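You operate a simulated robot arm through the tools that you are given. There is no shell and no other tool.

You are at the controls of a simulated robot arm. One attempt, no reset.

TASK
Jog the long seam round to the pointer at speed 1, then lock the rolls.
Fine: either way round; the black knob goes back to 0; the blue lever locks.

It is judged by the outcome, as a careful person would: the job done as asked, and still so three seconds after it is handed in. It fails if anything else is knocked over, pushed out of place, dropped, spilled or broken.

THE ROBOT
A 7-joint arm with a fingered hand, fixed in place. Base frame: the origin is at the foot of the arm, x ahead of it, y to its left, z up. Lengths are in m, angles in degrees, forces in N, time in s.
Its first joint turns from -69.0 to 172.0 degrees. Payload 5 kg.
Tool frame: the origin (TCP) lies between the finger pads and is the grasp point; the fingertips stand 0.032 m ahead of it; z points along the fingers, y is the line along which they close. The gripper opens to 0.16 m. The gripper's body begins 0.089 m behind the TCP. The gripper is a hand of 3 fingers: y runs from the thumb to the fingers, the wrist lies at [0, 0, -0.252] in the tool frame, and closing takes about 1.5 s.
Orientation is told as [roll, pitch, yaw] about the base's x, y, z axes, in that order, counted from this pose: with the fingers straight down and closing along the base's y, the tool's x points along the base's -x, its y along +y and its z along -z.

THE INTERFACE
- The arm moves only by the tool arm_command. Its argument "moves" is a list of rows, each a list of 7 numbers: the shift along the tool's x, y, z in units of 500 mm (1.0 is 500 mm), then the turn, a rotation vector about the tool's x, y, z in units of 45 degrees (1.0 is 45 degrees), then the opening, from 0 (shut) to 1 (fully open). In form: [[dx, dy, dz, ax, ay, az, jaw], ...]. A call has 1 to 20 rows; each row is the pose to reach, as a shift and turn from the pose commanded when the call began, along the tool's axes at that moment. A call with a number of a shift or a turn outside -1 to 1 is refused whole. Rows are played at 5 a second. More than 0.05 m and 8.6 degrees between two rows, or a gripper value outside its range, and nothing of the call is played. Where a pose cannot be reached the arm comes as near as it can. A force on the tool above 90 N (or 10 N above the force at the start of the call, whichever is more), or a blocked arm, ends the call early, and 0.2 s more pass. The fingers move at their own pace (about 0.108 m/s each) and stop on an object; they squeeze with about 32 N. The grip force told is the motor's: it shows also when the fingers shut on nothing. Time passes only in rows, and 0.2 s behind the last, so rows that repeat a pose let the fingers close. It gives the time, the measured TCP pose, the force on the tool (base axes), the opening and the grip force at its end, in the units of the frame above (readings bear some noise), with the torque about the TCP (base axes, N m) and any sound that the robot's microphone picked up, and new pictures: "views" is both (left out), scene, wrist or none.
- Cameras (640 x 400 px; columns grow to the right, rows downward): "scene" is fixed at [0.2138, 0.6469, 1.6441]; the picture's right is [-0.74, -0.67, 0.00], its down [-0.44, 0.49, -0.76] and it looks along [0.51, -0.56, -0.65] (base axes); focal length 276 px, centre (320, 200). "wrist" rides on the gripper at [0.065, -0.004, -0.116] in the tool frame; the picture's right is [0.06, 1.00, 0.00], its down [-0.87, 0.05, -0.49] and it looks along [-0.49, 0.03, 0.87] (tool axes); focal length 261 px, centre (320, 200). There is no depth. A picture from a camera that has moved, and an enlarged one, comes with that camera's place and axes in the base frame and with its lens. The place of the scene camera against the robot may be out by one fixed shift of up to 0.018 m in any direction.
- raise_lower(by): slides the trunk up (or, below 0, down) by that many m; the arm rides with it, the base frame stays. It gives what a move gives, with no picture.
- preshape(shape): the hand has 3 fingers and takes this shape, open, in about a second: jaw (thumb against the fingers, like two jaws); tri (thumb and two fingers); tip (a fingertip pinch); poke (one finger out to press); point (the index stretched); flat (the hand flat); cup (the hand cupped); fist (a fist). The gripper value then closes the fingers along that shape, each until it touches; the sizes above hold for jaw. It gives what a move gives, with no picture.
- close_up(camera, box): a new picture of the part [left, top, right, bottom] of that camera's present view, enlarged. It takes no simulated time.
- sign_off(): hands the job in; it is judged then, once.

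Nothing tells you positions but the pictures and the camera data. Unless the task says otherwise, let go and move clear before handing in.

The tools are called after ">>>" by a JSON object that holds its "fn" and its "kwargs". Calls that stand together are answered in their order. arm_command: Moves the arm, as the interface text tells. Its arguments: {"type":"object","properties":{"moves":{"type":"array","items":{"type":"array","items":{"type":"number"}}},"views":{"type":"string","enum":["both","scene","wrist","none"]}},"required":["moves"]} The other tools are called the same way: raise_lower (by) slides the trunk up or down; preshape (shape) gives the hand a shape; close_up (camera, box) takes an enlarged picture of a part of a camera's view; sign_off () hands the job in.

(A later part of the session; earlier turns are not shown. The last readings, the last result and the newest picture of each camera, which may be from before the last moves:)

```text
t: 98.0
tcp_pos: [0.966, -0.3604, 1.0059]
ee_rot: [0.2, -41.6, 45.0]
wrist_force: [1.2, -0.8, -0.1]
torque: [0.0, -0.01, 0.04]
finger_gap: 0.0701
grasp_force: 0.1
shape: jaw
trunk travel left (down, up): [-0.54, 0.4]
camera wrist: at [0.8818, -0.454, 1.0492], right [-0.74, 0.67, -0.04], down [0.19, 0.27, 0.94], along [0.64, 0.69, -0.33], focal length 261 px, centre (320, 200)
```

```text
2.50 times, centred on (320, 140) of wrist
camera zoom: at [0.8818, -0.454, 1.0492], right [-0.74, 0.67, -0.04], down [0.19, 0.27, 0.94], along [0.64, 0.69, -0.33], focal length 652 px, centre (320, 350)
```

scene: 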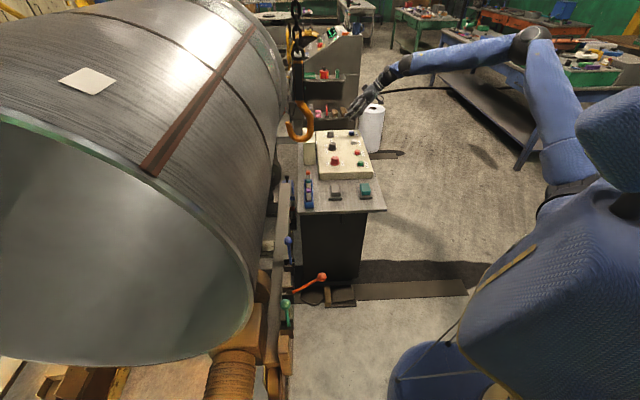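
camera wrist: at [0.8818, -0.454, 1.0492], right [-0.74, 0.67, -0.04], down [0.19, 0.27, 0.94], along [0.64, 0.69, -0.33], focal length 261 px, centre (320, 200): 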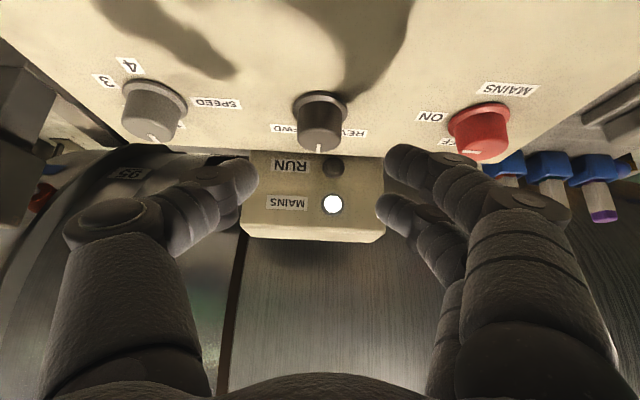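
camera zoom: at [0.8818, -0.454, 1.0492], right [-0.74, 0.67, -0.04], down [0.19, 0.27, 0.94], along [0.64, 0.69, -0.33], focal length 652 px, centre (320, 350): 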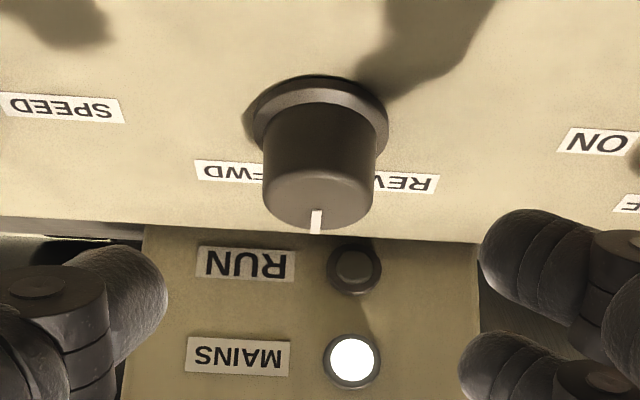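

Advancing onto the black knob.

>>> {"fn": "arm_command", "kwargs": {"moves": [[0.003, -0.002, 0.04, 0, 0, 0, 0.44], [0.006, -0.003, 0.08, 0, 0, 0, 0.44], [0.009, -0.004, 0.12, 0, 0, 0, 0.44], [0.012, -0.005, 0.153, 0, 0, 0, 0.44], [0.012, -0.005, 0.153, 0, 0, 0, 0.44]], "views": "wrist"}}

>>> {"fn": "close_up", "kwargs": {"camera": "wrist", "box": [220, 80, 420, 240]}}

```text
t: 99.2
tcp_pos: [0.9992, -0.3299, 0.9444]
ee_rot: [0.1, -41.6, 44.9]
wrist_force: [-0.5, -0.2, -0.3]
torque: [0.01, 0.02, -0.02]
finger_gap: 0.0699
grasp_force: 0.0
shape: jaw
trunk travel left (down, up): [-0.54, 0.4]
camera wrist: at [0.9141, -0.4221, 0.9882], right [-0.74, 0.67, -0.04], down [0.19, 0.27, 0.94], along [0.64, 0.69, -0.33], focal length 261 px, centre (320, 200)
```

wrist: 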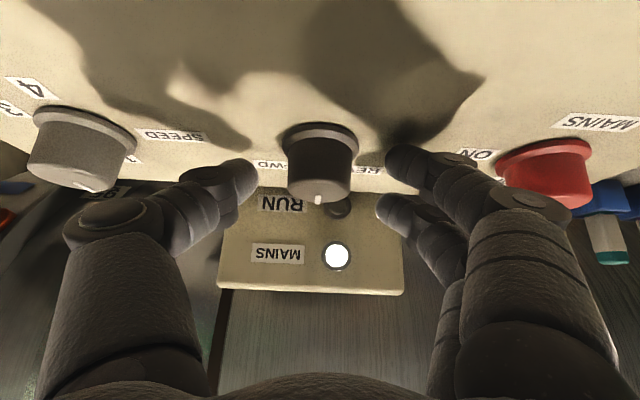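

```text
2.50 times, centred on (320, 160) of wrist
camera zoom: at [0.9141, -0.4221, 0.9882], right [-0.74, 0.67, -0.04], down [0.19, 0.27, 0.94], along [0.64, 0.69, -0.33], focal length 652 px, centre (320, 300)
```

zoom: 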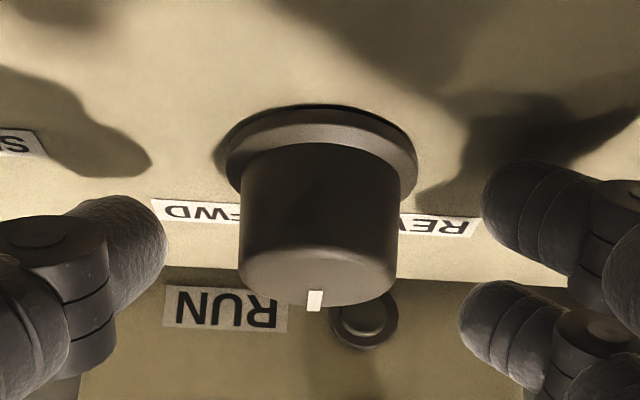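

Gripping and turning the black knob 45° clockwise to FWD.

>>> {"fn": "arm_command", "kwargs": {"moves": [[0, 0, 0, 0, 0, 0, 0.3], [0, 0, 0, 0, 0, 0, 0.2], [0, 0, 0, 0, 0, 0, 0], [0, 0, 0, 0, 0, 0, 0], [0, 0, 0, 0, 0, 0, 0], [0, 0, 0, 0, 0, 0, 0], [-0.001, 0.003, 0.001, 0.11, 0, 0.125, 0], [-0.002, 0.006, 0.002, 0.22, 0, 0.25, 0], [-0.003, 0.009, 0.003, 0.33, 0, 0.375, 0], [-0.004, 0.012, 0.003, 0.441, 0, 0.5, 0], [-0.004, 0.015, 0.004, 0.551, 0, 0.625, 0], [-0.005, 0.017, 0.005, 0.661, 0, 0.75, 0], [-0.005, 0.017, 0.005, 0.661, 0, 0.75, 0]], "views": "wrist"}}

>>> {"fn": "arm_command", "kwargs": {"moves": [[0, 0, 0, 0, 0, 0, 0.44], [0, 0, 0, 0, 0, 0, 0.44], [0, 0, 0, 0, 0, 0, 0.44], [0, 0, -0.06, 0, 0, 0, 0.44], [0, 0, -0.14, 0, 0, 0, 0.44], [0, 0, -0.22, 0, 0, 0, 0.44], [0, 0, -0.3, 0, 0, 0, 0.44], [0, 0, -0.3, 0, 0, 0, 0.44]]}}

>>> {"fn": "close_up", "kwargs": {"camera": "wrist", "box": [220, 60, 420, 220]}}

>>> {"fn": "close_up", "kwargs": {"camera": "scene", "box": [310, 120, 380, 180]}}

```text
t: 102.0
tcp_pos: [0.9956, -0.3216, 0.9443]
ee_rot: [0.3, -41.6, -0.1]
wrist_force: [14.1, -0.9, 9.9]
torque: [0.02, -0.32, 0.17]
finger_gap: 0.0275
grasp_force: 32.5
shape: jaw
trunk travel left (down, up): [-0.54, 0.4]
camera wrist: at [0.8712, -0.3256, 0.9876], right [-0.05, 1.0, -0.04], down [0.32, 0.05, 0.94], along [0.94, 0.03, -0.33], focal length 261 px, centre (320, 200)
```

wrist: 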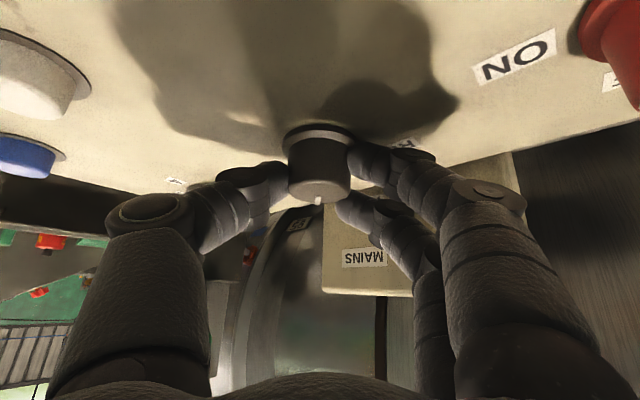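

```text
t: 103.8
tcp_pos: [0.8938, -0.3232, 1.0544]
ee_rot: [0.1, -41.4, 0.0]
wrist_force: [0.0, 0.1, 0.1]
torque: [0.04, 0.01, 0.01]
finger_gap: 0.0698
grasp_force: 0.1
shape: jaw
trunk travel left (down, up): [-0.54, 0.4]
camera wrist: at [0.77, -0.3273, 1.0983], right [-0.05, 1.0, -0.04], down [0.33, 0.05, 0.94], along [0.94, 0.03, -0.33], focal length 261 px, centre (320, 200)
```

scene: 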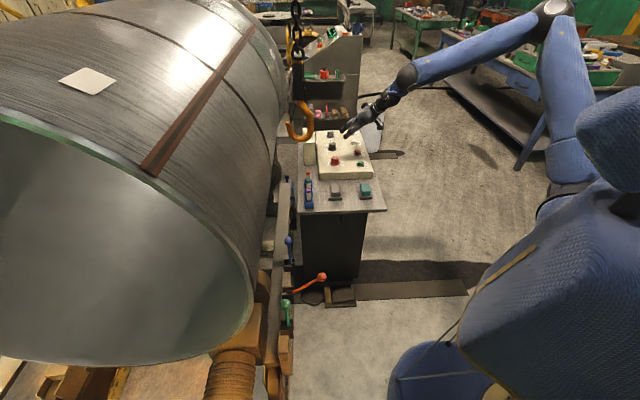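
wrist: 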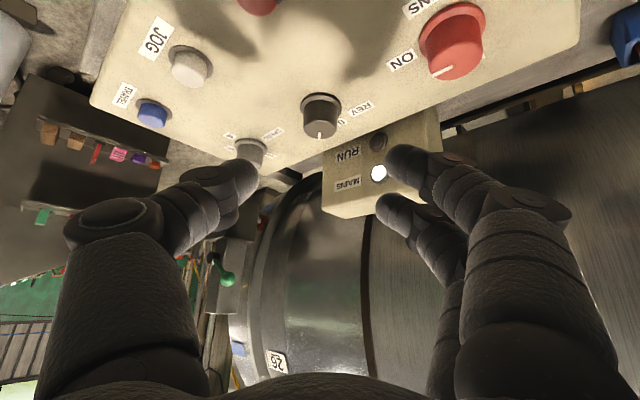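

```text
2.50 times, centred on (320, 140) of wrist
camera zoom: at [0.77, -0.3273, 1.0983], right [-0.05, 1.0, -0.04], down [0.33, 0.05, 0.94], along [0.94, 0.03, -0.33], focal length 652 px, centre (320, 350)
```

zoom: 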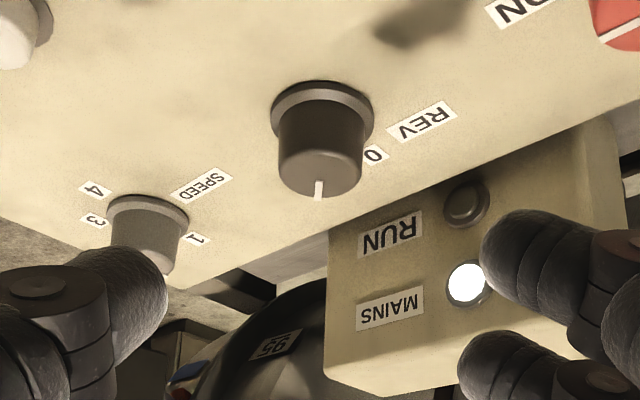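

```text
6.67 times, centred on (345, 150) of scene
camera zoom: at [0.2138, 0.6469, 1.6441], right [-0.74, -0.67, 0.0], down [-0.44, 0.49, -0.76], along [0.51, -0.56, -0.65], focal length 1837 px, centre (153, 533)
```

zoom: 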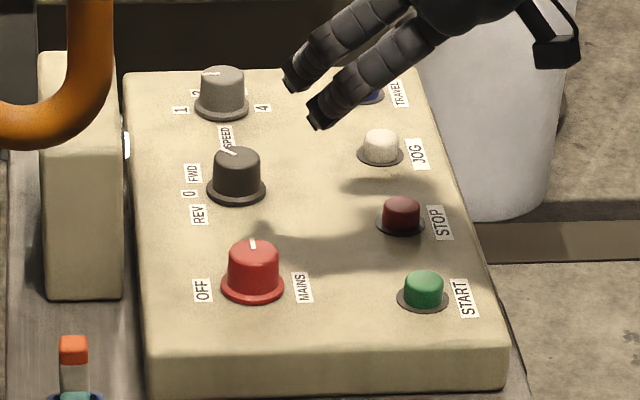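

The black knob is at FWD. Now I'll locate the JOG button precisely.

>>> {"fn": "close_up", "kwargs": {"camera": "wrist", "box": [130, 20, 260, 120]}}

```text
4.00 times, centred on (195, 70) of wrist
camera zoom: at [0.77, -0.3273, 1.0983], right [-0.05, 1.0, -0.04], down [0.33, 0.05, 0.94], along [0.94, 0.03, -0.33], focal length 1043 px, centre (820, 720)
```

zoom: 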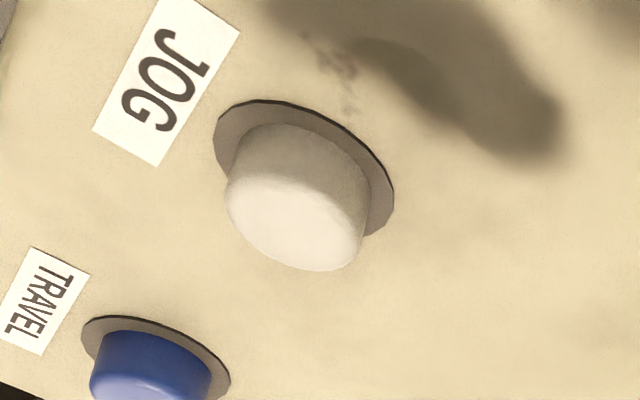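

JOG is at about (0.9655, -0.448) with its top near z 0.914. I'll close the hand and hover above it.

>>> {"fn": "arm_command", "kwargs": {"moves": [[-0.004, -0.05, 0.03, 0, 0, 0, 0.2], [-0.008, -0.11, 0.06, 0, 0, 0, 0], [-0.012, -0.17, 0.1, 0, 0, 0, 0], [-0.015, -0.22, 0.13, 0, 0, 0, 0], [-0.018, -0.258, 0.161, 0, 0, 0, 0], [-0.018, -0.258, 0.161, 0, 0, 0, 0], [-0.018, -0.258, 0.161, 0, 0, 0, 0]]}}

>>> {"fn": "close_up", "kwargs": {"camera": "wrist", "box": [220, 60, 420, 220]}}

>>> {"fn": "close_up", "kwargs": {"camera": "scene", "box": [310, 110, 380, 170]}}

```text
t: 105.4
tcp_pos: [0.9554, -0.4489, 1.0001]
ee_rot: [0.3, -41.4, -0.2]
wrist_force: [-0.1, -0.6, 0.1]
torque: [-0.02, -0.04, 0.0]
finger_gap: 0.0
grasp_force: 32.7
shape: jaw
trunk travel left (down, up): [-0.54, 0.4]
camera wrist: at [0.8313, -0.4544, 1.0443], right [-0.05, 1.0, -0.04], down [0.33, 0.05, 0.94], along [0.94, 0.03, -0.33], focal length 261 px, centre (320, 200)
```

scene: 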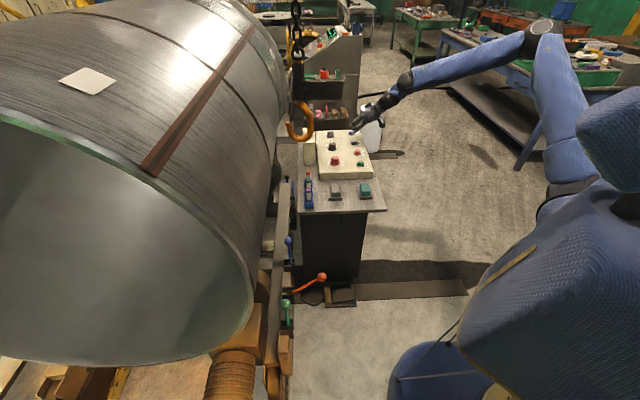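
wrist: 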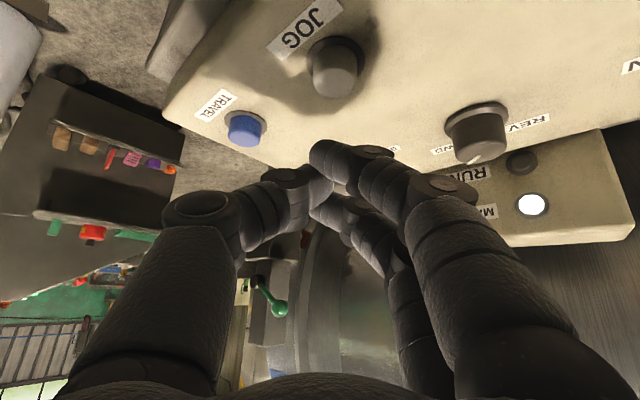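

```text
2.50 times, centred on (320, 140) of wrist
camera zoom: at [0.8313, -0.4544, 1.0443], right [-0.05, 1.0, -0.04], down [0.33, 0.05, 0.94], along [0.94, 0.03, -0.33], focal length 652 px, centre (320, 350)
```

zoom: 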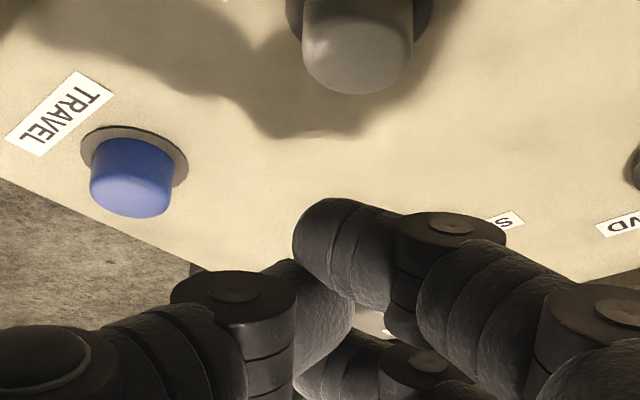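

```text
6.67 times, centred on (345, 140) of scene
camera zoom: at [0.2138, 0.6469, 1.6441], right [-0.74, -0.67, 0.0], down [-0.44, 0.49, -0.76], along [0.51, -0.56, -0.65], focal length 1837 px, centre (153, 600)
```

zoom: 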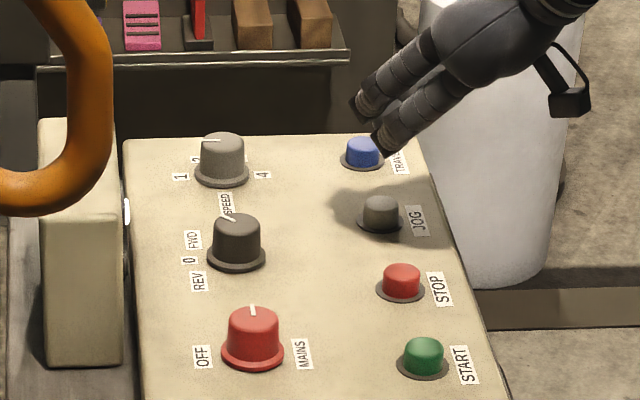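

The lowest fingertip is about 40 mm below the TCP. I'll align over JOG and make a short first press, then check for a reaction.

>>> {"fn": "arm_command", "kwargs": {"moves": [[0.034, 0.004, 0.063, 0, 0, 0, 0], [0.041, 0.004, 0.071, 0, 0, 0, 0], [0.047, 0.004, 0.078, 0, 0, 0, 0], [0.054, 0.004, 0.086, 0, 0, 0, 0]]}}

>>> {"fn": "close_up", "kwargs": {"camera": "scene", "box": [310, 110, 380, 170]}}

>>> {"fn": "close_up", "kwargs": {"camera": "wrist", "box": [220, 60, 420, 220]}}

```text
t: 106.4
tcp_pos: [0.9648, -0.4477, 0.9545]
ee_rot: [0.2, -41.6, 0.1]
wrist_force: [0.8, 0.8, 11.9]
torque: [0.04, -0.08, -0.06]
finger_gap: 0.0
grasp_force: 31.8
shape: jaw
trunk travel left (down, up): [-0.54, 0.4]
heard: click
camera wrist: at [0.8404, -0.4519, 0.997], right [-0.05, 1.0, -0.04], down [0.32, 0.05, 0.95], along [0.95, 0.03, -0.32], focal length 261 px, centre (320, 200)
```

scene: 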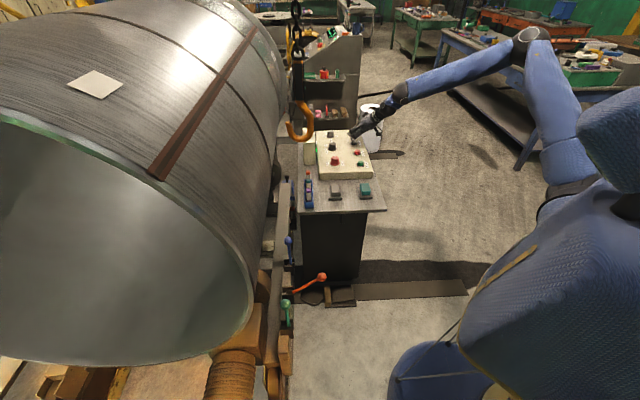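
wrist: 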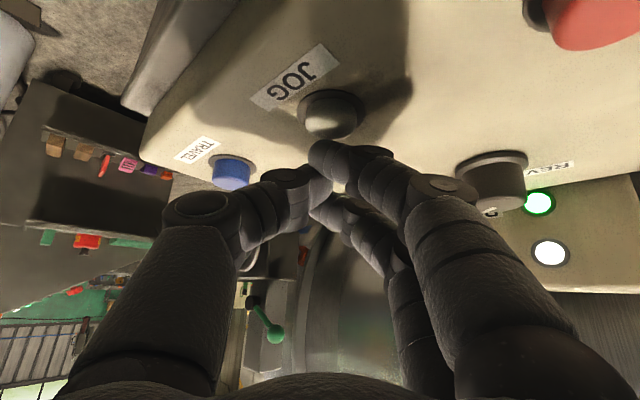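

```text
6.67 times, centred on (345, 140) of scene
camera zoom: at [0.2138, 0.6469, 1.6441], right [-0.74, -0.67, 0.0], down [-0.44, 0.49, -0.76], along [0.51, -0.56, -0.65], focal length 1837 px, centre (153, 600)
```

zoom: 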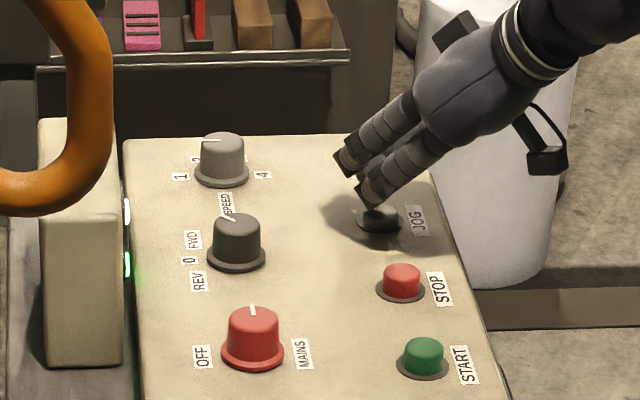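

```text
2.50 times, centred on (320, 140) of wrist
camera zoom: at [0.8404, -0.4519, 0.997], right [-0.05, 1.0, -0.04], down [0.32, 0.05, 0.95], along [0.95, 0.03, -0.32], focal length 652 px, centre (320, 350)
```

zoom: 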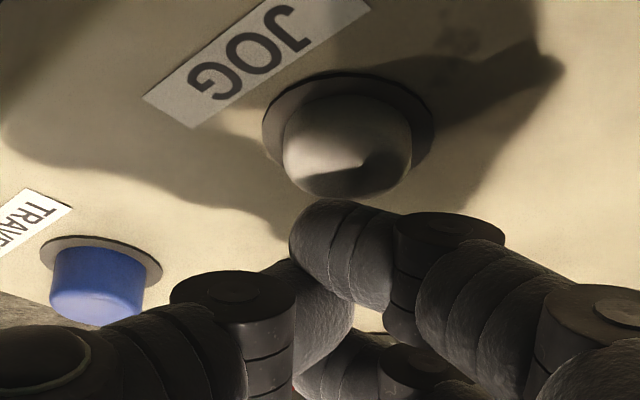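

The RUN lamp is lit and the vessel is turning the right way, with the seam coming down toward the operator's side. I'll keep holding JOG and check progress.

>>> {"fn": "arm_command", "kwargs": {"moves": [[0, 0, 0, 0, 0, 0, 0], [0, 0, 0, 0, 0, 0, 0], [0, 0, 0, 0, 0, 0, 0], [0, 0, 0, 0, 0, 0, 0]]}}

>>> {"fn": "close_up", "kwargs": {"camera": "wrist", "box": [200, 200, 400, 360]}}

```text
t: 107.4
tcp_pos: [0.9627, -0.4474, 0.9538]
ee_rot: [0.3, -41.5, 0.0]
wrist_force: [5.4, 0.3, 17.1]
torque: [0.04, -0.29, -0.03]
finger_gap: 0.0001
grasp_force: 31.8
shape: jaw
trunk travel left (down, up): [-0.54, 0.4]
camera wrist: at [0.8398, -0.4519, 0.9962], right [-0.05, 1.0, -0.04], down [0.32, 0.05, 0.94], along [0.94, 0.03, -0.33], focal length 261 px, centre (320, 200)
```

scene: 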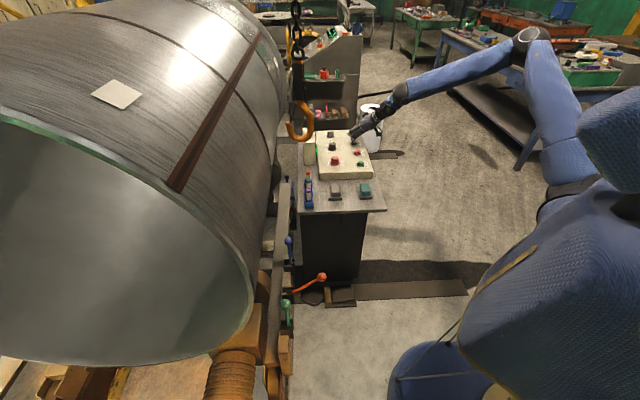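
wrist: 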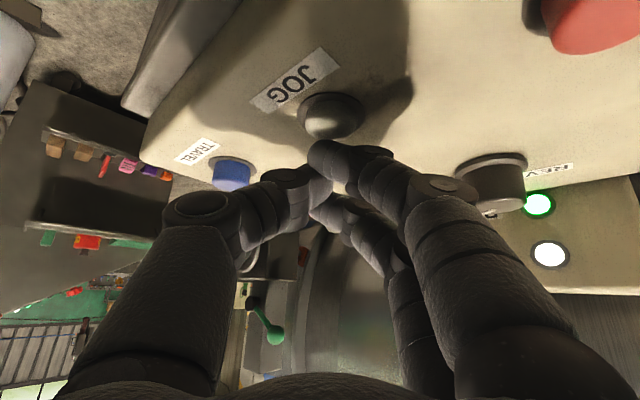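

```text
2.50 times, centred on (300, 280) of wrist
camera zoom: at [0.8398, -0.4519, 0.9962], right [-0.05, 1.0, -0.04], down [0.32, 0.05, 0.94], along [0.94, 0.03, -0.33], focal length 652 px, centre (370, 0)
```

zoom: 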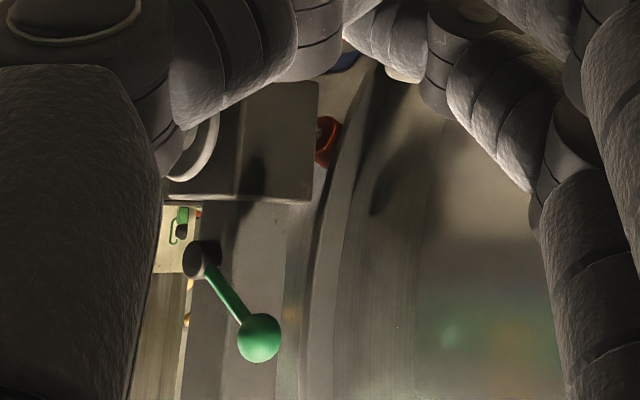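

The rate is roughly 4° per second. I'll hold JOG for 4 s more and check again.

>>> {"fn": "arm_command", "kwargs": {"moves": [[0, 0, 0, 0, 0, 0, 0], [0, 0, 0, 0, 0, 0, 0], [0, 0, 0, 0, 0, 0, 0], [0, 0, 0, 0, 0, 0, 0], [0, 0, 0, 0, 0, 0, 0], [0, 0, 0, 0, 0, 0, 0], [0, 0, 0, 0, 0, 0, 0], [0, 0, 0, 0, 0, 0, 0], [0, 0, 0, 0, 0, 0, 0], [0, 0, 0, 0, 0, 0, 0]]}}

>>> {"fn": "close_up", "kwargs": {"camera": "scene", "box": [130, 100, 290, 240]}}

```text
t: 109.6
tcp_pos: [0.9636, -0.4479, 0.9525]
ee_rot: [0.1, -41.5, 0.0]
wrist_force: [4.6, 1.1, 18.2]
torque: [0.02, -0.28, 0.01]
finger_gap: 0.0001
grasp_force: 32.0
shape: jaw
trunk travel left (down, up): [-0.54, 0.4]
camera wrist: at [0.8395, -0.452, 0.996], right [-0.05, 1.0, -0.04], down [0.32, 0.05, 0.94], along [0.94, 0.03, -0.33], focal length 261 px, centre (320, 200)
```

scene: 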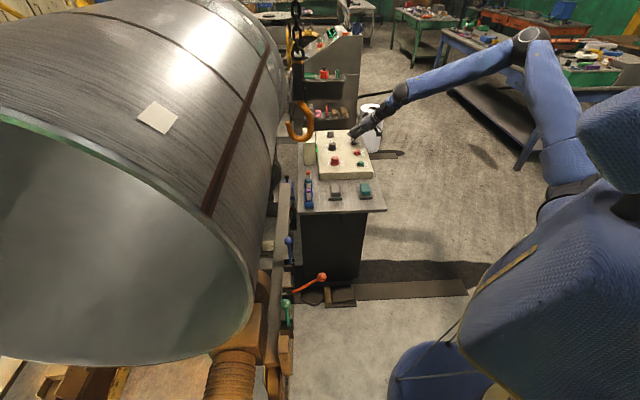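
wrist: 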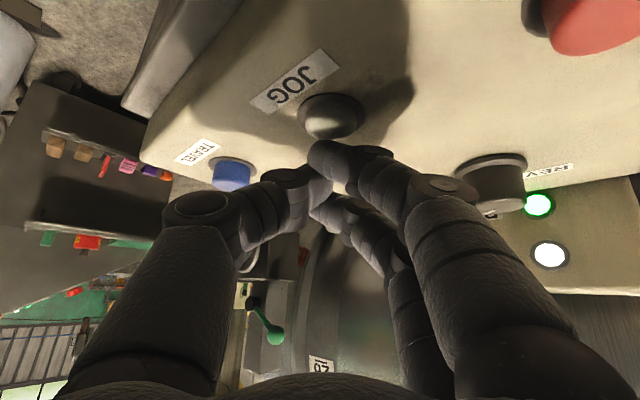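

```text
2.86 times, centred on (210, 170) of scene
camera zoom: at [0.2138, 0.6469, 1.6441], right [-0.74, -0.67, 0.0], down [-0.44, 0.49, -0.76], along [0.51, -0.56, -0.65], focal length 787 px, centre (634, 286)
```

zoom: 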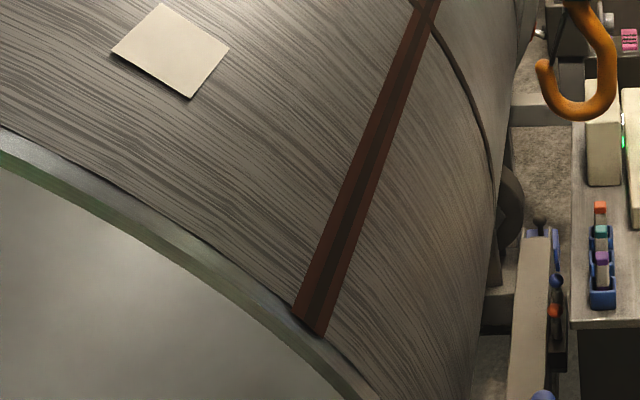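

About 31° of seam angle remains by the scene estimate, at 3.7°/s. Holding 4 s more.

>>> {"fn": "arm_command", "kwargs": {"moves": [[0, 0, 0, 0, 0, 0, 0], [0, 0, 0, 0, 0, 0, 0], [0, 0, 0, 0, 0, 0, 0], [0, 0, 0, 0, 0, 0, 0], [0, 0, 0, 0, 0, 0, 0], [0, 0, 0, 0, 0, 0, 0], [0, 0, 0, 0, 0, 0, 0], [0, 0, 0, 0, 0, 0, 0], [0, 0, 0, 0, 0, 0, 0], [0, 0, 0, 0, 0, 0, 0], [0, 0, 0, 0, 0, 0, 0], [0, 0, 0, 0, 0, 0, 0], [0, 0, 0, 0, 0, 0, 0], [0, 0, 0, 0, 0, 0, 0], [0, 0, 0, 0, 0, 0, 0], [0, 0, 0, 0, 0, 0, 0], [0, 0, 0, 0, 0, 0, 0], [0, 0, 0, 0, 0, 0, 0], [0, 0, 0, 0, 0, 0, 0], [0, 0, 0, 0, 0, 0, 0]]}}

>>> {"fn": "close_up", "kwargs": {"camera": "scene", "box": [130, 100, 290, 240]}}

>>> {"fn": "close_up", "kwargs": {"camera": "wrist", "box": [200, 240, 400, 400]}}

```text
t: 113.8
tcp_pos: [0.9628, -0.447, 0.9519]
ee_rot: [0.2, -41.5, 0.1]
wrist_force: [6.0, 1.1, 18.4]
torque: [0.02, -0.34, 0.02]
finger_gap: 0.0
grasp_force: 32.4
shape: jaw
trunk travel left (down, up): [-0.54, 0.4]
camera wrist: at [0.8395, -0.452, 0.996], right [-0.05, 1.0, -0.04], down [0.32, 0.05, 0.94], along [0.94, 0.03, -0.33], focal length 261 px, centre (320, 200)
```

scene: 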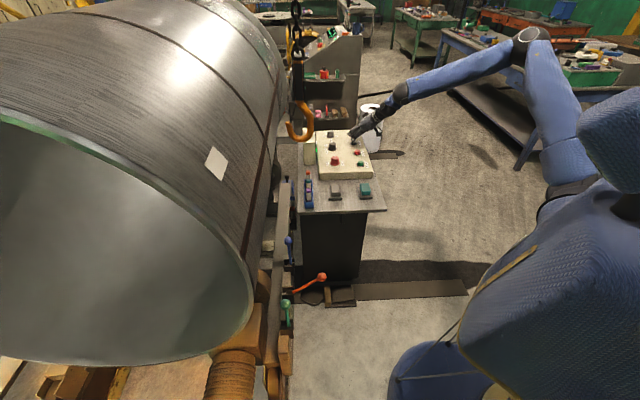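
wrist: 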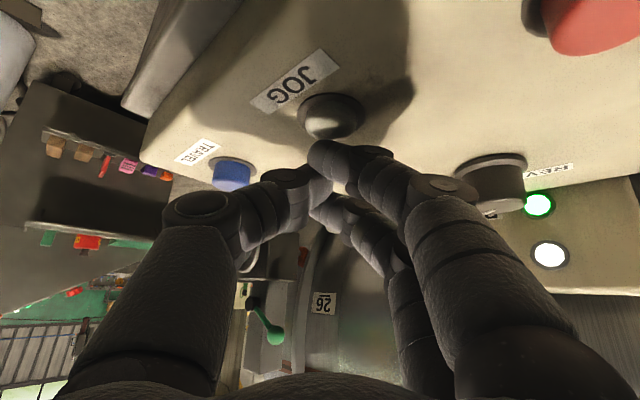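

```text
2.86 times, centred on (210, 170) of scene
camera zoom: at [0.2138, 0.6469, 1.6441], right [-0.74, -0.67, 0.0], down [-0.44, 0.49, -0.76], along [0.51, -0.56, -0.65], focal length 787 px, centre (634, 286)
```

zoom: 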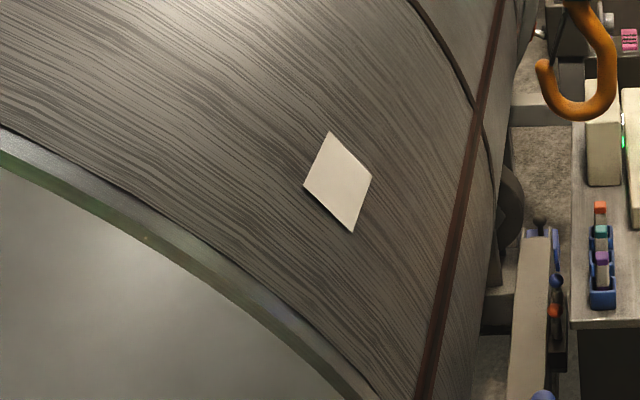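

```text
2.50 times, centred on (300, 320) of wrist
camera zoom: at [0.8395, -0.452, 0.996], right [-0.05, 1.0, -0.04], down [0.32, 0.05, 0.94], along [0.94, 0.03, -0.33], focal length 652 px, centre (370, -100)
```

zoom: 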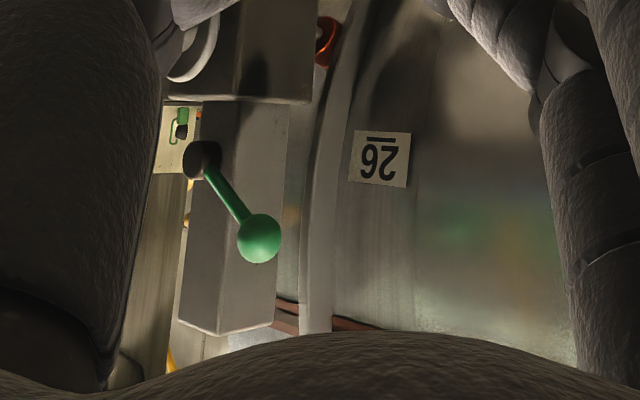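

The wrist view shows the seam by the ring; I estimate about 13° left. Holding 2.2 s more, then reassessing.

>>> {"fn": "arm_command", "kwargs": {"moves": [[0, 0, 0, 0, 0, 0, 0], [0, 0, 0, 0, 0, 0, 0], [0, 0, 0, 0, 0, 0, 0], [0, 0, 0, 0, 0, 0, 0], [0, 0, 0, 0, 0, 0, 0], [0, 0, 0, 0, 0, 0, 0], [0, 0, 0, 0, 0, 0, 0], [0, 0, 0, 0, 0, 0, 0], [0, 0, 0, 0, 0, 0, 0], [0, 0, 0, 0, 0, 0, 0]], "views": "wrist"}}

>>> {"fn": "close_up", "kwargs": {"camera": "wrist", "box": [200, 240, 400, 400]}}

```text
t: 116.0
tcp_pos: [0.9628, -0.4481, 0.9519]
ee_rot: [0.2, -41.4, 0.0]
wrist_force: [5.4, 1.5, 18.4]
torque: [0.06, -0.28, 0.04]
finger_gap: 0.0001
grasp_force: 32.4
shape: jaw
trunk travel left (down, up): [-0.54, 0.4]
camera wrist: at [0.8395, -0.452, 0.996], right [-0.05, 1.0, -0.04], down [0.32, 0.05, 0.94], along [0.94, 0.03, -0.33], focal length 261 px, centre (320, 200)
```

wrist: 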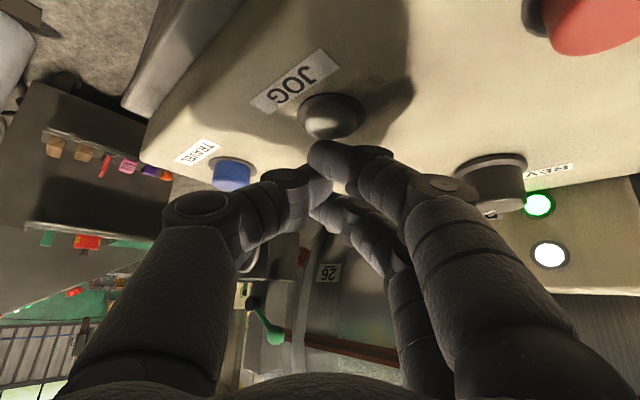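

```text
2.50 times, centred on (300, 320) of wrist
camera zoom: at [0.8395, -0.452, 0.996], right [-0.05, 1.0, -0.04], down [0.32, 0.05, 0.94], along [0.94, 0.03, -0.33], focal length 652 px, centre (370, -100)
```

zoom: 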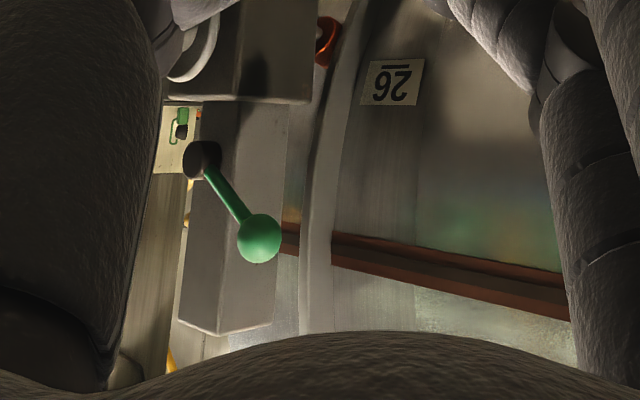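

The seam is now about 5° above the pointer's level. I'll hold briefly, then lift off and inspect from a better viewpoint.

>>> {"fn": "arm_command", "kwargs": {"moves": [[0, 0, 0, 0, 0, 0, 0], [0, 0, 0, 0, 0, 0, 0], [-0.02, 0, -0.022, 0, 0, 0, 0], [-0.053, 0, -0.06, 0, 0, 0, 0], [-0.053, 0, -0.06, 0, 0, 0, 0]], "views": "wrist"}}

>>> {"fn": "close_up", "kwargs": {"camera": "wrist", "box": [200, 240, 400, 400]}}

```text
t: 117.2
tcp_pos: [0.9632, -0.4488, 0.9915]
ee_rot: [0.2, -41.4, -0.1]
wrist_force: [-0.3, -0.4, 0.2]
torque: [0.03, -0.02, 0.01]
finger_gap: 0.0
grasp_force: 32.2
shape: jaw
trunk travel left (down, up): [-0.54, 0.4]
camera wrist: at [0.8397, -0.4537, 1.0352], right [-0.05, 1.0, -0.04], down [0.33, 0.05, 0.94], along [0.94, 0.03, -0.33], focal length 261 px, centre (320, 200)
```

wrist: 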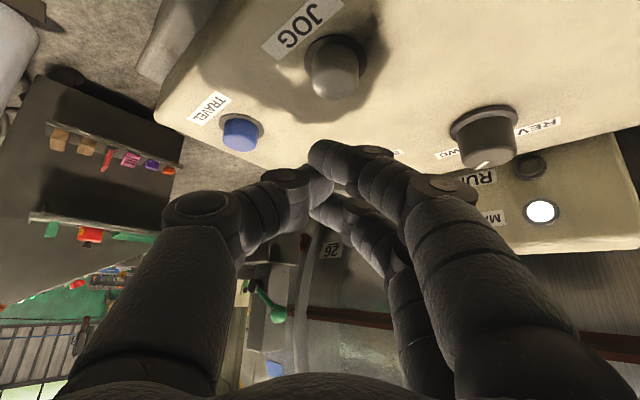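

```text
2.50 times, centred on (300, 320) of wrist
camera zoom: at [0.8397, -0.4537, 1.0352], right [-0.05, 1.0, -0.04], down [0.33, 0.05, 0.94], along [0.94, 0.03, -0.33], focal length 652 px, centre (370, -100)
```

zoom: 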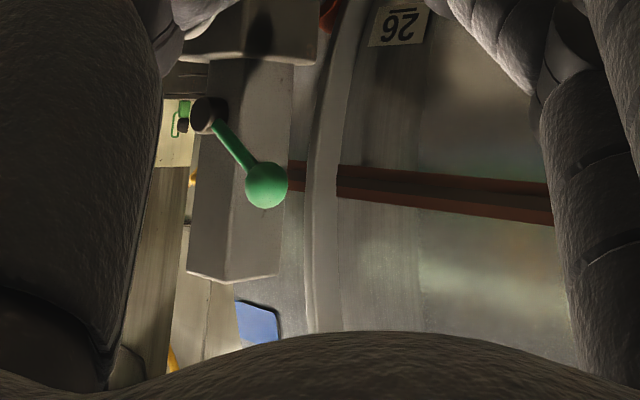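

RUN is off, and my estimate puts the seam almost level with the pointer. To check without parallax I'll bring the camera to the pointer's height (z≈1.087) and a bit to the right.

>>> {"fn": "arm_command", "kwargs": {"moves": [[-0.017, -0.075, -0.019, 0, 0, 0, 0], [-0.034, -0.15, -0.039, 0, 0, 0, 0], [-0.051, -0.225, -0.058, 0, 0, 0, 0], [-0.068, -0.3, -0.077, 0, 0, 0, 0], [-0.068, -0.3, -0.077, 0, 0, 0, 0]]}}

>>> {"fn": "close_up", "kwargs": {"camera": "wrist", "box": [240, 220, 440, 380]}}

```text
t: 118.4
tcp_pos: [0.9642, -0.6001, 1.0438]
ee_rot: [0.3, -41.4, 0.0]
wrist_force: [-0.1, 0.1, 0.4]
torque: [0.02, 0.02, 0.04]
finger_gap: 0.0
grasp_force: 31.8
shape: jaw
trunk travel left (down, up): [-0.54, 0.4]
camera wrist: at [0.8397, -0.6051, 1.0867], right [-0.05, 1.0, -0.04], down [0.33, 0.05, 0.94], along [0.94, 0.03, -0.33], focal length 261 px, centre (320, 200)
```

scene: 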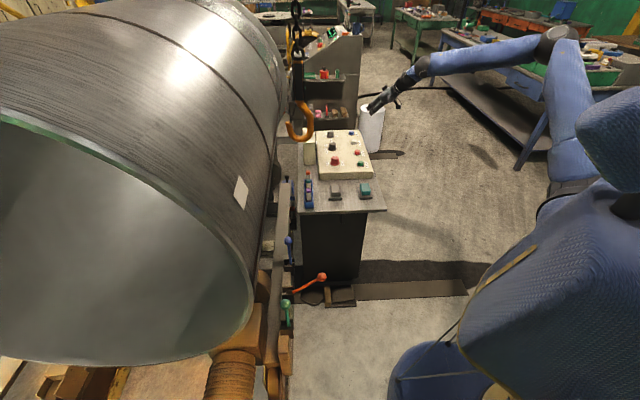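
wrist: 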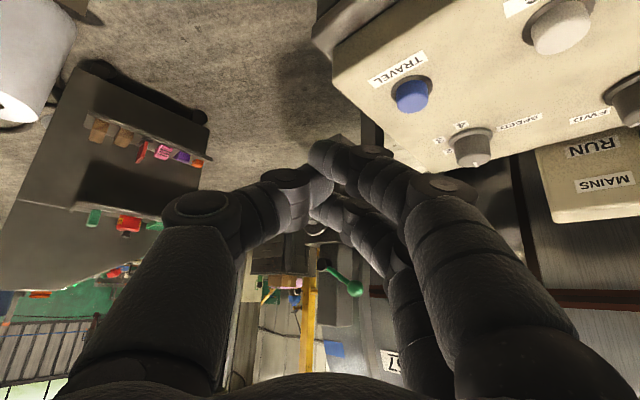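

```text
2.50 times, centred on (340, 300) of wrist
camera zoom: at [0.8397, -0.6051, 1.0867], right [-0.05, 1.0, -0.04], down [0.33, 0.05, 0.94], along [0.94, 0.03, -0.33], focal length 652 px, centre (270, -50)
```

zoom: 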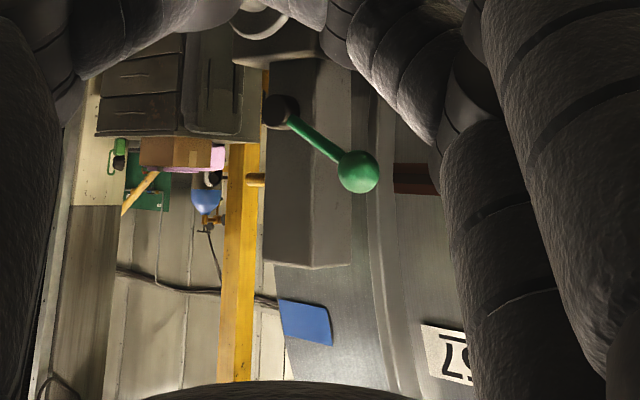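

>>> {"fn": "close_up", "kwargs": {"camera": "wrist", "box": [325, 265, 415, 320]}}

>>> {"fn": "close_up", "kwargs": {"camera": "wrist", "box": [320, 275, 360, 305]}}

```text
7.11 times, centred on (370, 292) of wrist
camera zoom: at [0.8397, -0.6051, 1.0867], right [-0.05, 1.0, -0.04], down [0.33, 0.05, 0.94], along [0.94, 0.03, -0.33], focal length 1854 px, centre (-36, -458)
```

zoom: 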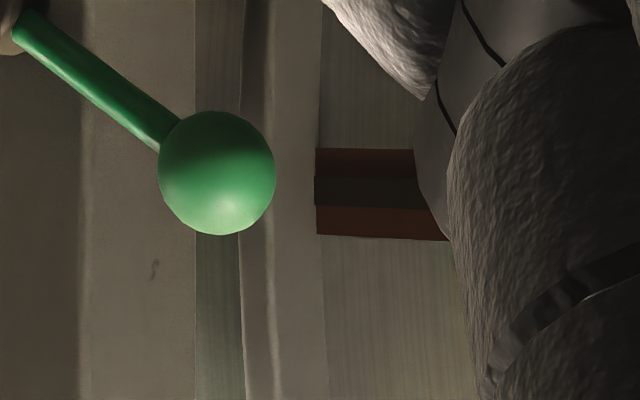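

```text
13.33 times, centred on (340, 290) of wrist
camera zoom: at [0.8397, -0.6051, 1.0867], right [-0.05, 1.0, -0.04], down [0.33, 0.05, 0.94], along [0.94, 0.03, -0.33], focal length 3475 px, centre (53, -1000)
```

zoom: 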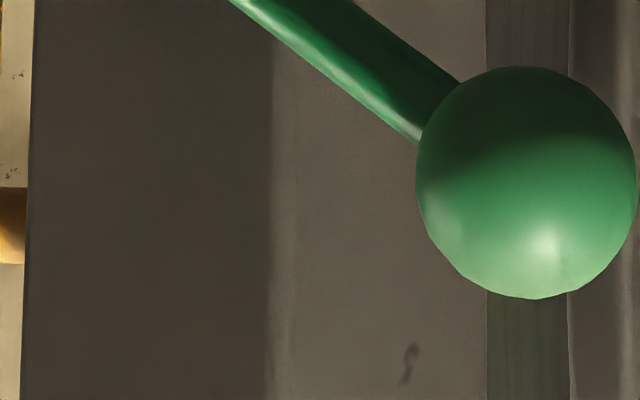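

The seam looks about 1° below the pointer, though that's near my measuring limit. I'll view from further right at the same height, where the pointer tip itself is visible.

>>> {"fn": "arm_command", "kwargs": {"moves": [[0.035, -0.065, -0.031, -0.046, 0, -0.052, 0], [0.07, -0.129, -0.062, -0.092, 0, -0.105, 0], [0.105, -0.194, -0.093, -0.138, 0, -0.157, 0], [0.141, -0.258, -0.124, -0.185, 0, -0.21, 0], [0.176, -0.323, -0.155, -0.231, 0, -0.262, 0], [0.211, -0.387, -0.186, -0.277, 0, -0.315, 0], [0.246, -0.452, -0.217, -0.323, 0, -0.367, 0], [0.246, -0.452, -0.217, -0.323, 0, -0.367, 0]]}}

>>> {"fn": "close_up", "kwargs": {"camera": "wrist", "box": [240, 200, 440, 360]}}

```text
t: 120.2
tcp_pos: [0.8001, -0.827, 1.0384]
ee_rot: [0.2, -41.5, 22.0]
wrist_force: [0.4, -0.2, -0.3]
torque: [0.02, -0.02, 0.0]
finger_gap: 0.0001
grasp_force: 31.9
shape: jaw
trunk travel left (down, up): [-0.54, 0.4]
camera wrist: at [0.6859, -0.8781, 1.0821], right [-0.42, 0.91, -0.04], down [0.28, 0.17, 0.94], along [0.86, 0.39, -0.33], focal length 261 px, centre (320, 200)
```

scene: 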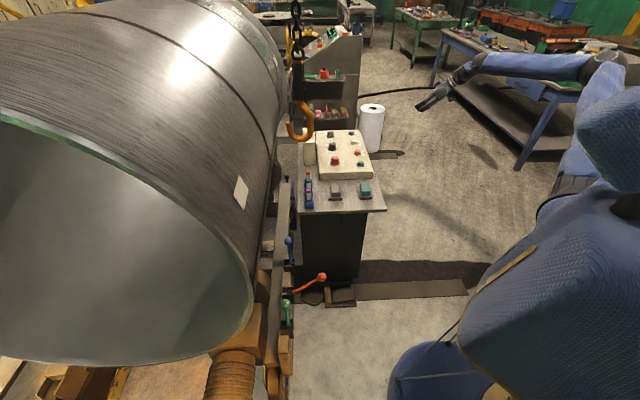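
wrist: 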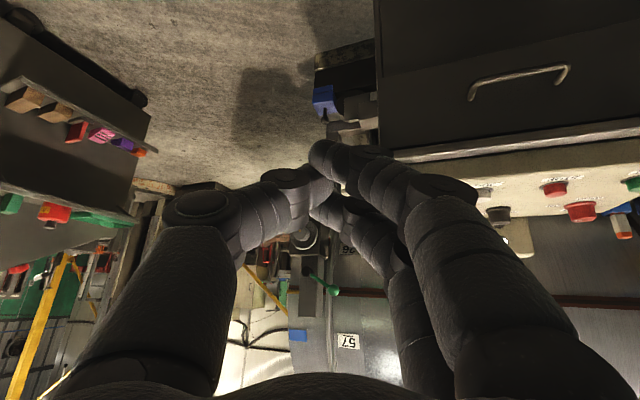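

```text
2.50 times, centred on (340, 280) of wrist
camera zoom: at [0.6859, -0.8781, 1.0821], right [-0.42, 0.91, -0.04], down [0.28, 0.17, 0.94], along [0.86, 0.39, -0.33], focal length 652 px, centre (270, 0)
```

zoom: 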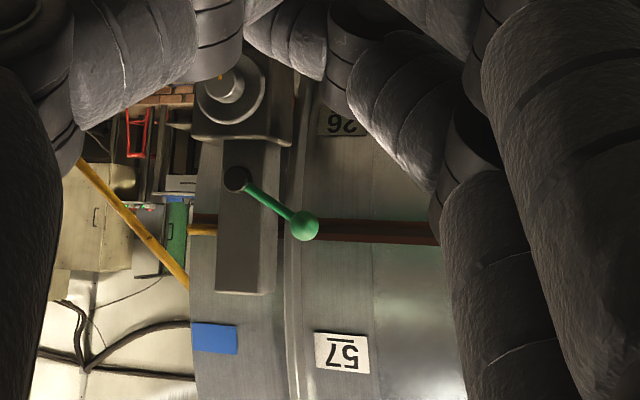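

Now the pointer and the seam are both visible side by side. Zooming in tightly.

>>> {"fn": "close_up", "kwargs": {"camera": "wrist", "box": [305, 270, 345, 310]}}

>>> {"fn": "close_up", "kwargs": {"camera": "wrist", "box": [300, 278, 324, 300]}}

```text
10.00 times, centred on (325, 290) of wrist
camera zoom: at [0.6859, -0.8781, 1.0821], right [-0.42, 0.91, -0.04], down [0.28, 0.17, 0.94], along [0.86, 0.39, -0.33], focal length 2606 px, centre (270, -700)
```

zoom: 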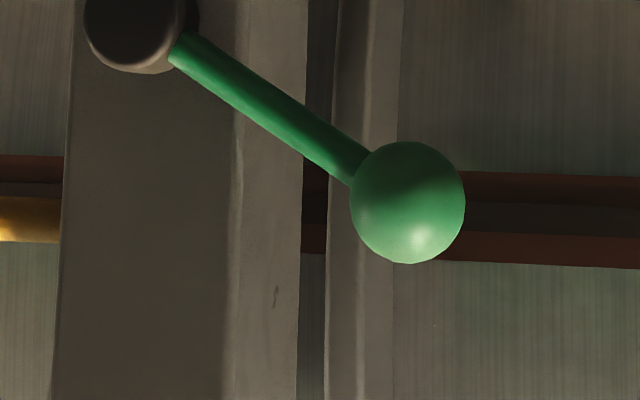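

```text
16.00 times, centred on (312, 289) of wrist
camera zoom: at [0.6859, -0.8781, 1.0821], right [-0.42, 0.91, -0.04], down [0.28, 0.17, 0.94], along [0.86, 0.39, -0.33], focal length 4170 px, centre (448, -1224)
```

zoom: 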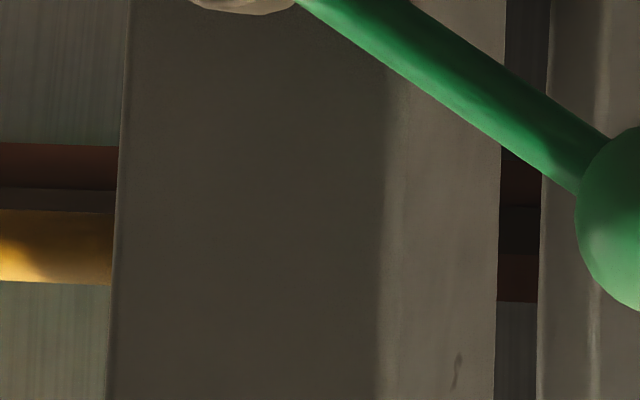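

The seam centre is about 8 mm (1°) below the pointer, so I'll correct with a short REV jog. First back to the black knob, hovering behind it at yaw 0.

>>> {"fn": "arm_command", "kwargs": {"moves": [[-0.045, 0.07, 0.027, 0.027, 0, 0.031, 0], [-0.09, 0.14, 0.053, 0.054, 0, 0.061, 0], [-0.136, 0.21, 0.08, 0.081, 0, 0.092, 0], [-0.181, 0.28, 0.106, 0.108, 0, 0.122, 0], [-0.226, 0.35, 0.133, 0.135, 0, 0.153, 0], [-0.272, 0.42, 0.16, 0.162, 0, 0.184, 0.2], [-0.317, 0.49, 0.186, 0.188, 0, 0.214, 0.44], [-0.362, 0.56, 0.213, 0.215, 0, 0.245, 0.44], [-0.407, 0.63, 0.239, 0.242, 0, 0.275, 0.44], [-0.453, 0.7, 0.266, 0.269, 0, 0.306, 0.44], [-0.498, 0.77, 0.292, 0.296, 0, 0.336, 0.44], [-0.543, 0.84, 0.319, 0.323, 0, 0.367, 0.44], [-0.543, 0.84, 0.319, 0.323, 0, 0.367, 0.44]], "views": "wrist"}}

```text
t: 123.0
tcp_pos: [0.9274, -0.3194, 1.101]
ee_rot: [0.3, -41.4, -0.3]
wrist_force: [0.0, -0.2, -0.3]
torque: [0.0, -0.01, 0.0]
finger_gap: 0.0701
grasp_force: 0.1
shape: jaw
trunk travel left (down, up): [-0.54, 0.4]
camera wrist: at [0.8042, -0.3245, 1.1447], right [-0.05, 1.0, -0.04], down [0.33, 0.05, 0.94], along [0.94, 0.03, -0.33], focal length 261 px, centre (320, 200)
```

wrist: 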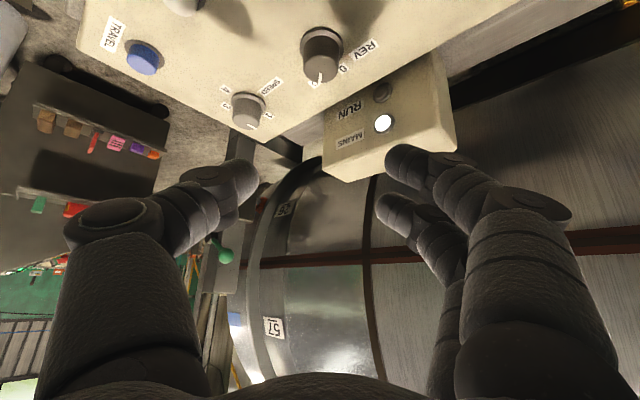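

Descending and gripping the black knob, then turning +45° (FWD→0).

>>> {"fn": "arm_command", "kwargs": {"moves": [[0.05, -0.002, 0.06, 0, 0, 0, 0.44], [0.103, -0.003, 0.125, 0, 0, 0, 0.44], [0.103, -0.003, 0.19, 0, 0, 0, 0.44], [0.103, -0.003, 0.25, 0, 0, 0, 0.44], [0.104, -0.003, 0.3, 0, 0, 0, 0.44], [0.104, -0.003, 0.326, 0, 0, 0, 0.44], [0.104, -0.003, 0.326, 0, 0, 0, 0.44]], "views": "wrist"}}

>>> {"fn": "close_up", "kwargs": {"camera": "wrist", "box": [220, 80, 420, 240]}}

```text
t: 124.6
tcp_pos: [0.9976, -0.3187, 0.9469]
ee_rot: [0.3, -41.4, 0.0]
wrist_force: [0.5, -0.6, 0.4]
torque: [0.02, 0.0, 0.01]
finger_gap: 0.0698
grasp_force: 0.1
shape: jaw
trunk travel left (down, up): [-0.54, 0.4]
camera wrist: at [0.8736, -0.3244, 0.9894], right [-0.05, 1.0, -0.04], down [0.33, 0.05, 0.94], along [0.94, 0.03, -0.33], focal length 261 px, centre (320, 200)
```

wrist: 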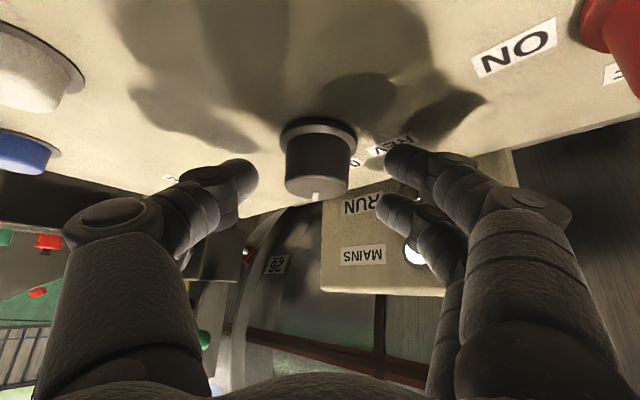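

```text
2.50 times, centred on (320, 160) of wrist
camera zoom: at [0.8736, -0.3244, 0.9894], right [-0.05, 1.0, -0.04], down [0.33, 0.05, 0.94], along [0.94, 0.03, -0.33], focal length 652 px, centre (320, 300)
```

zoom: 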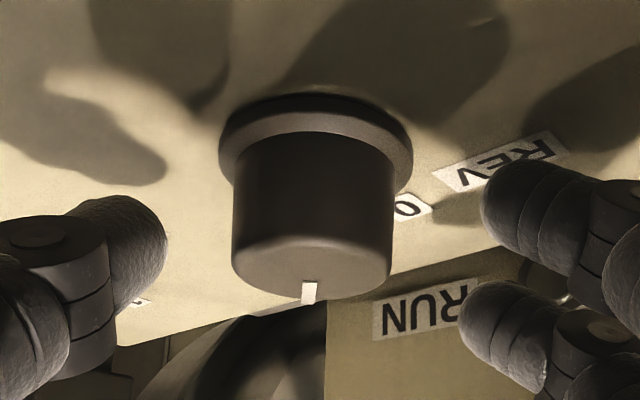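

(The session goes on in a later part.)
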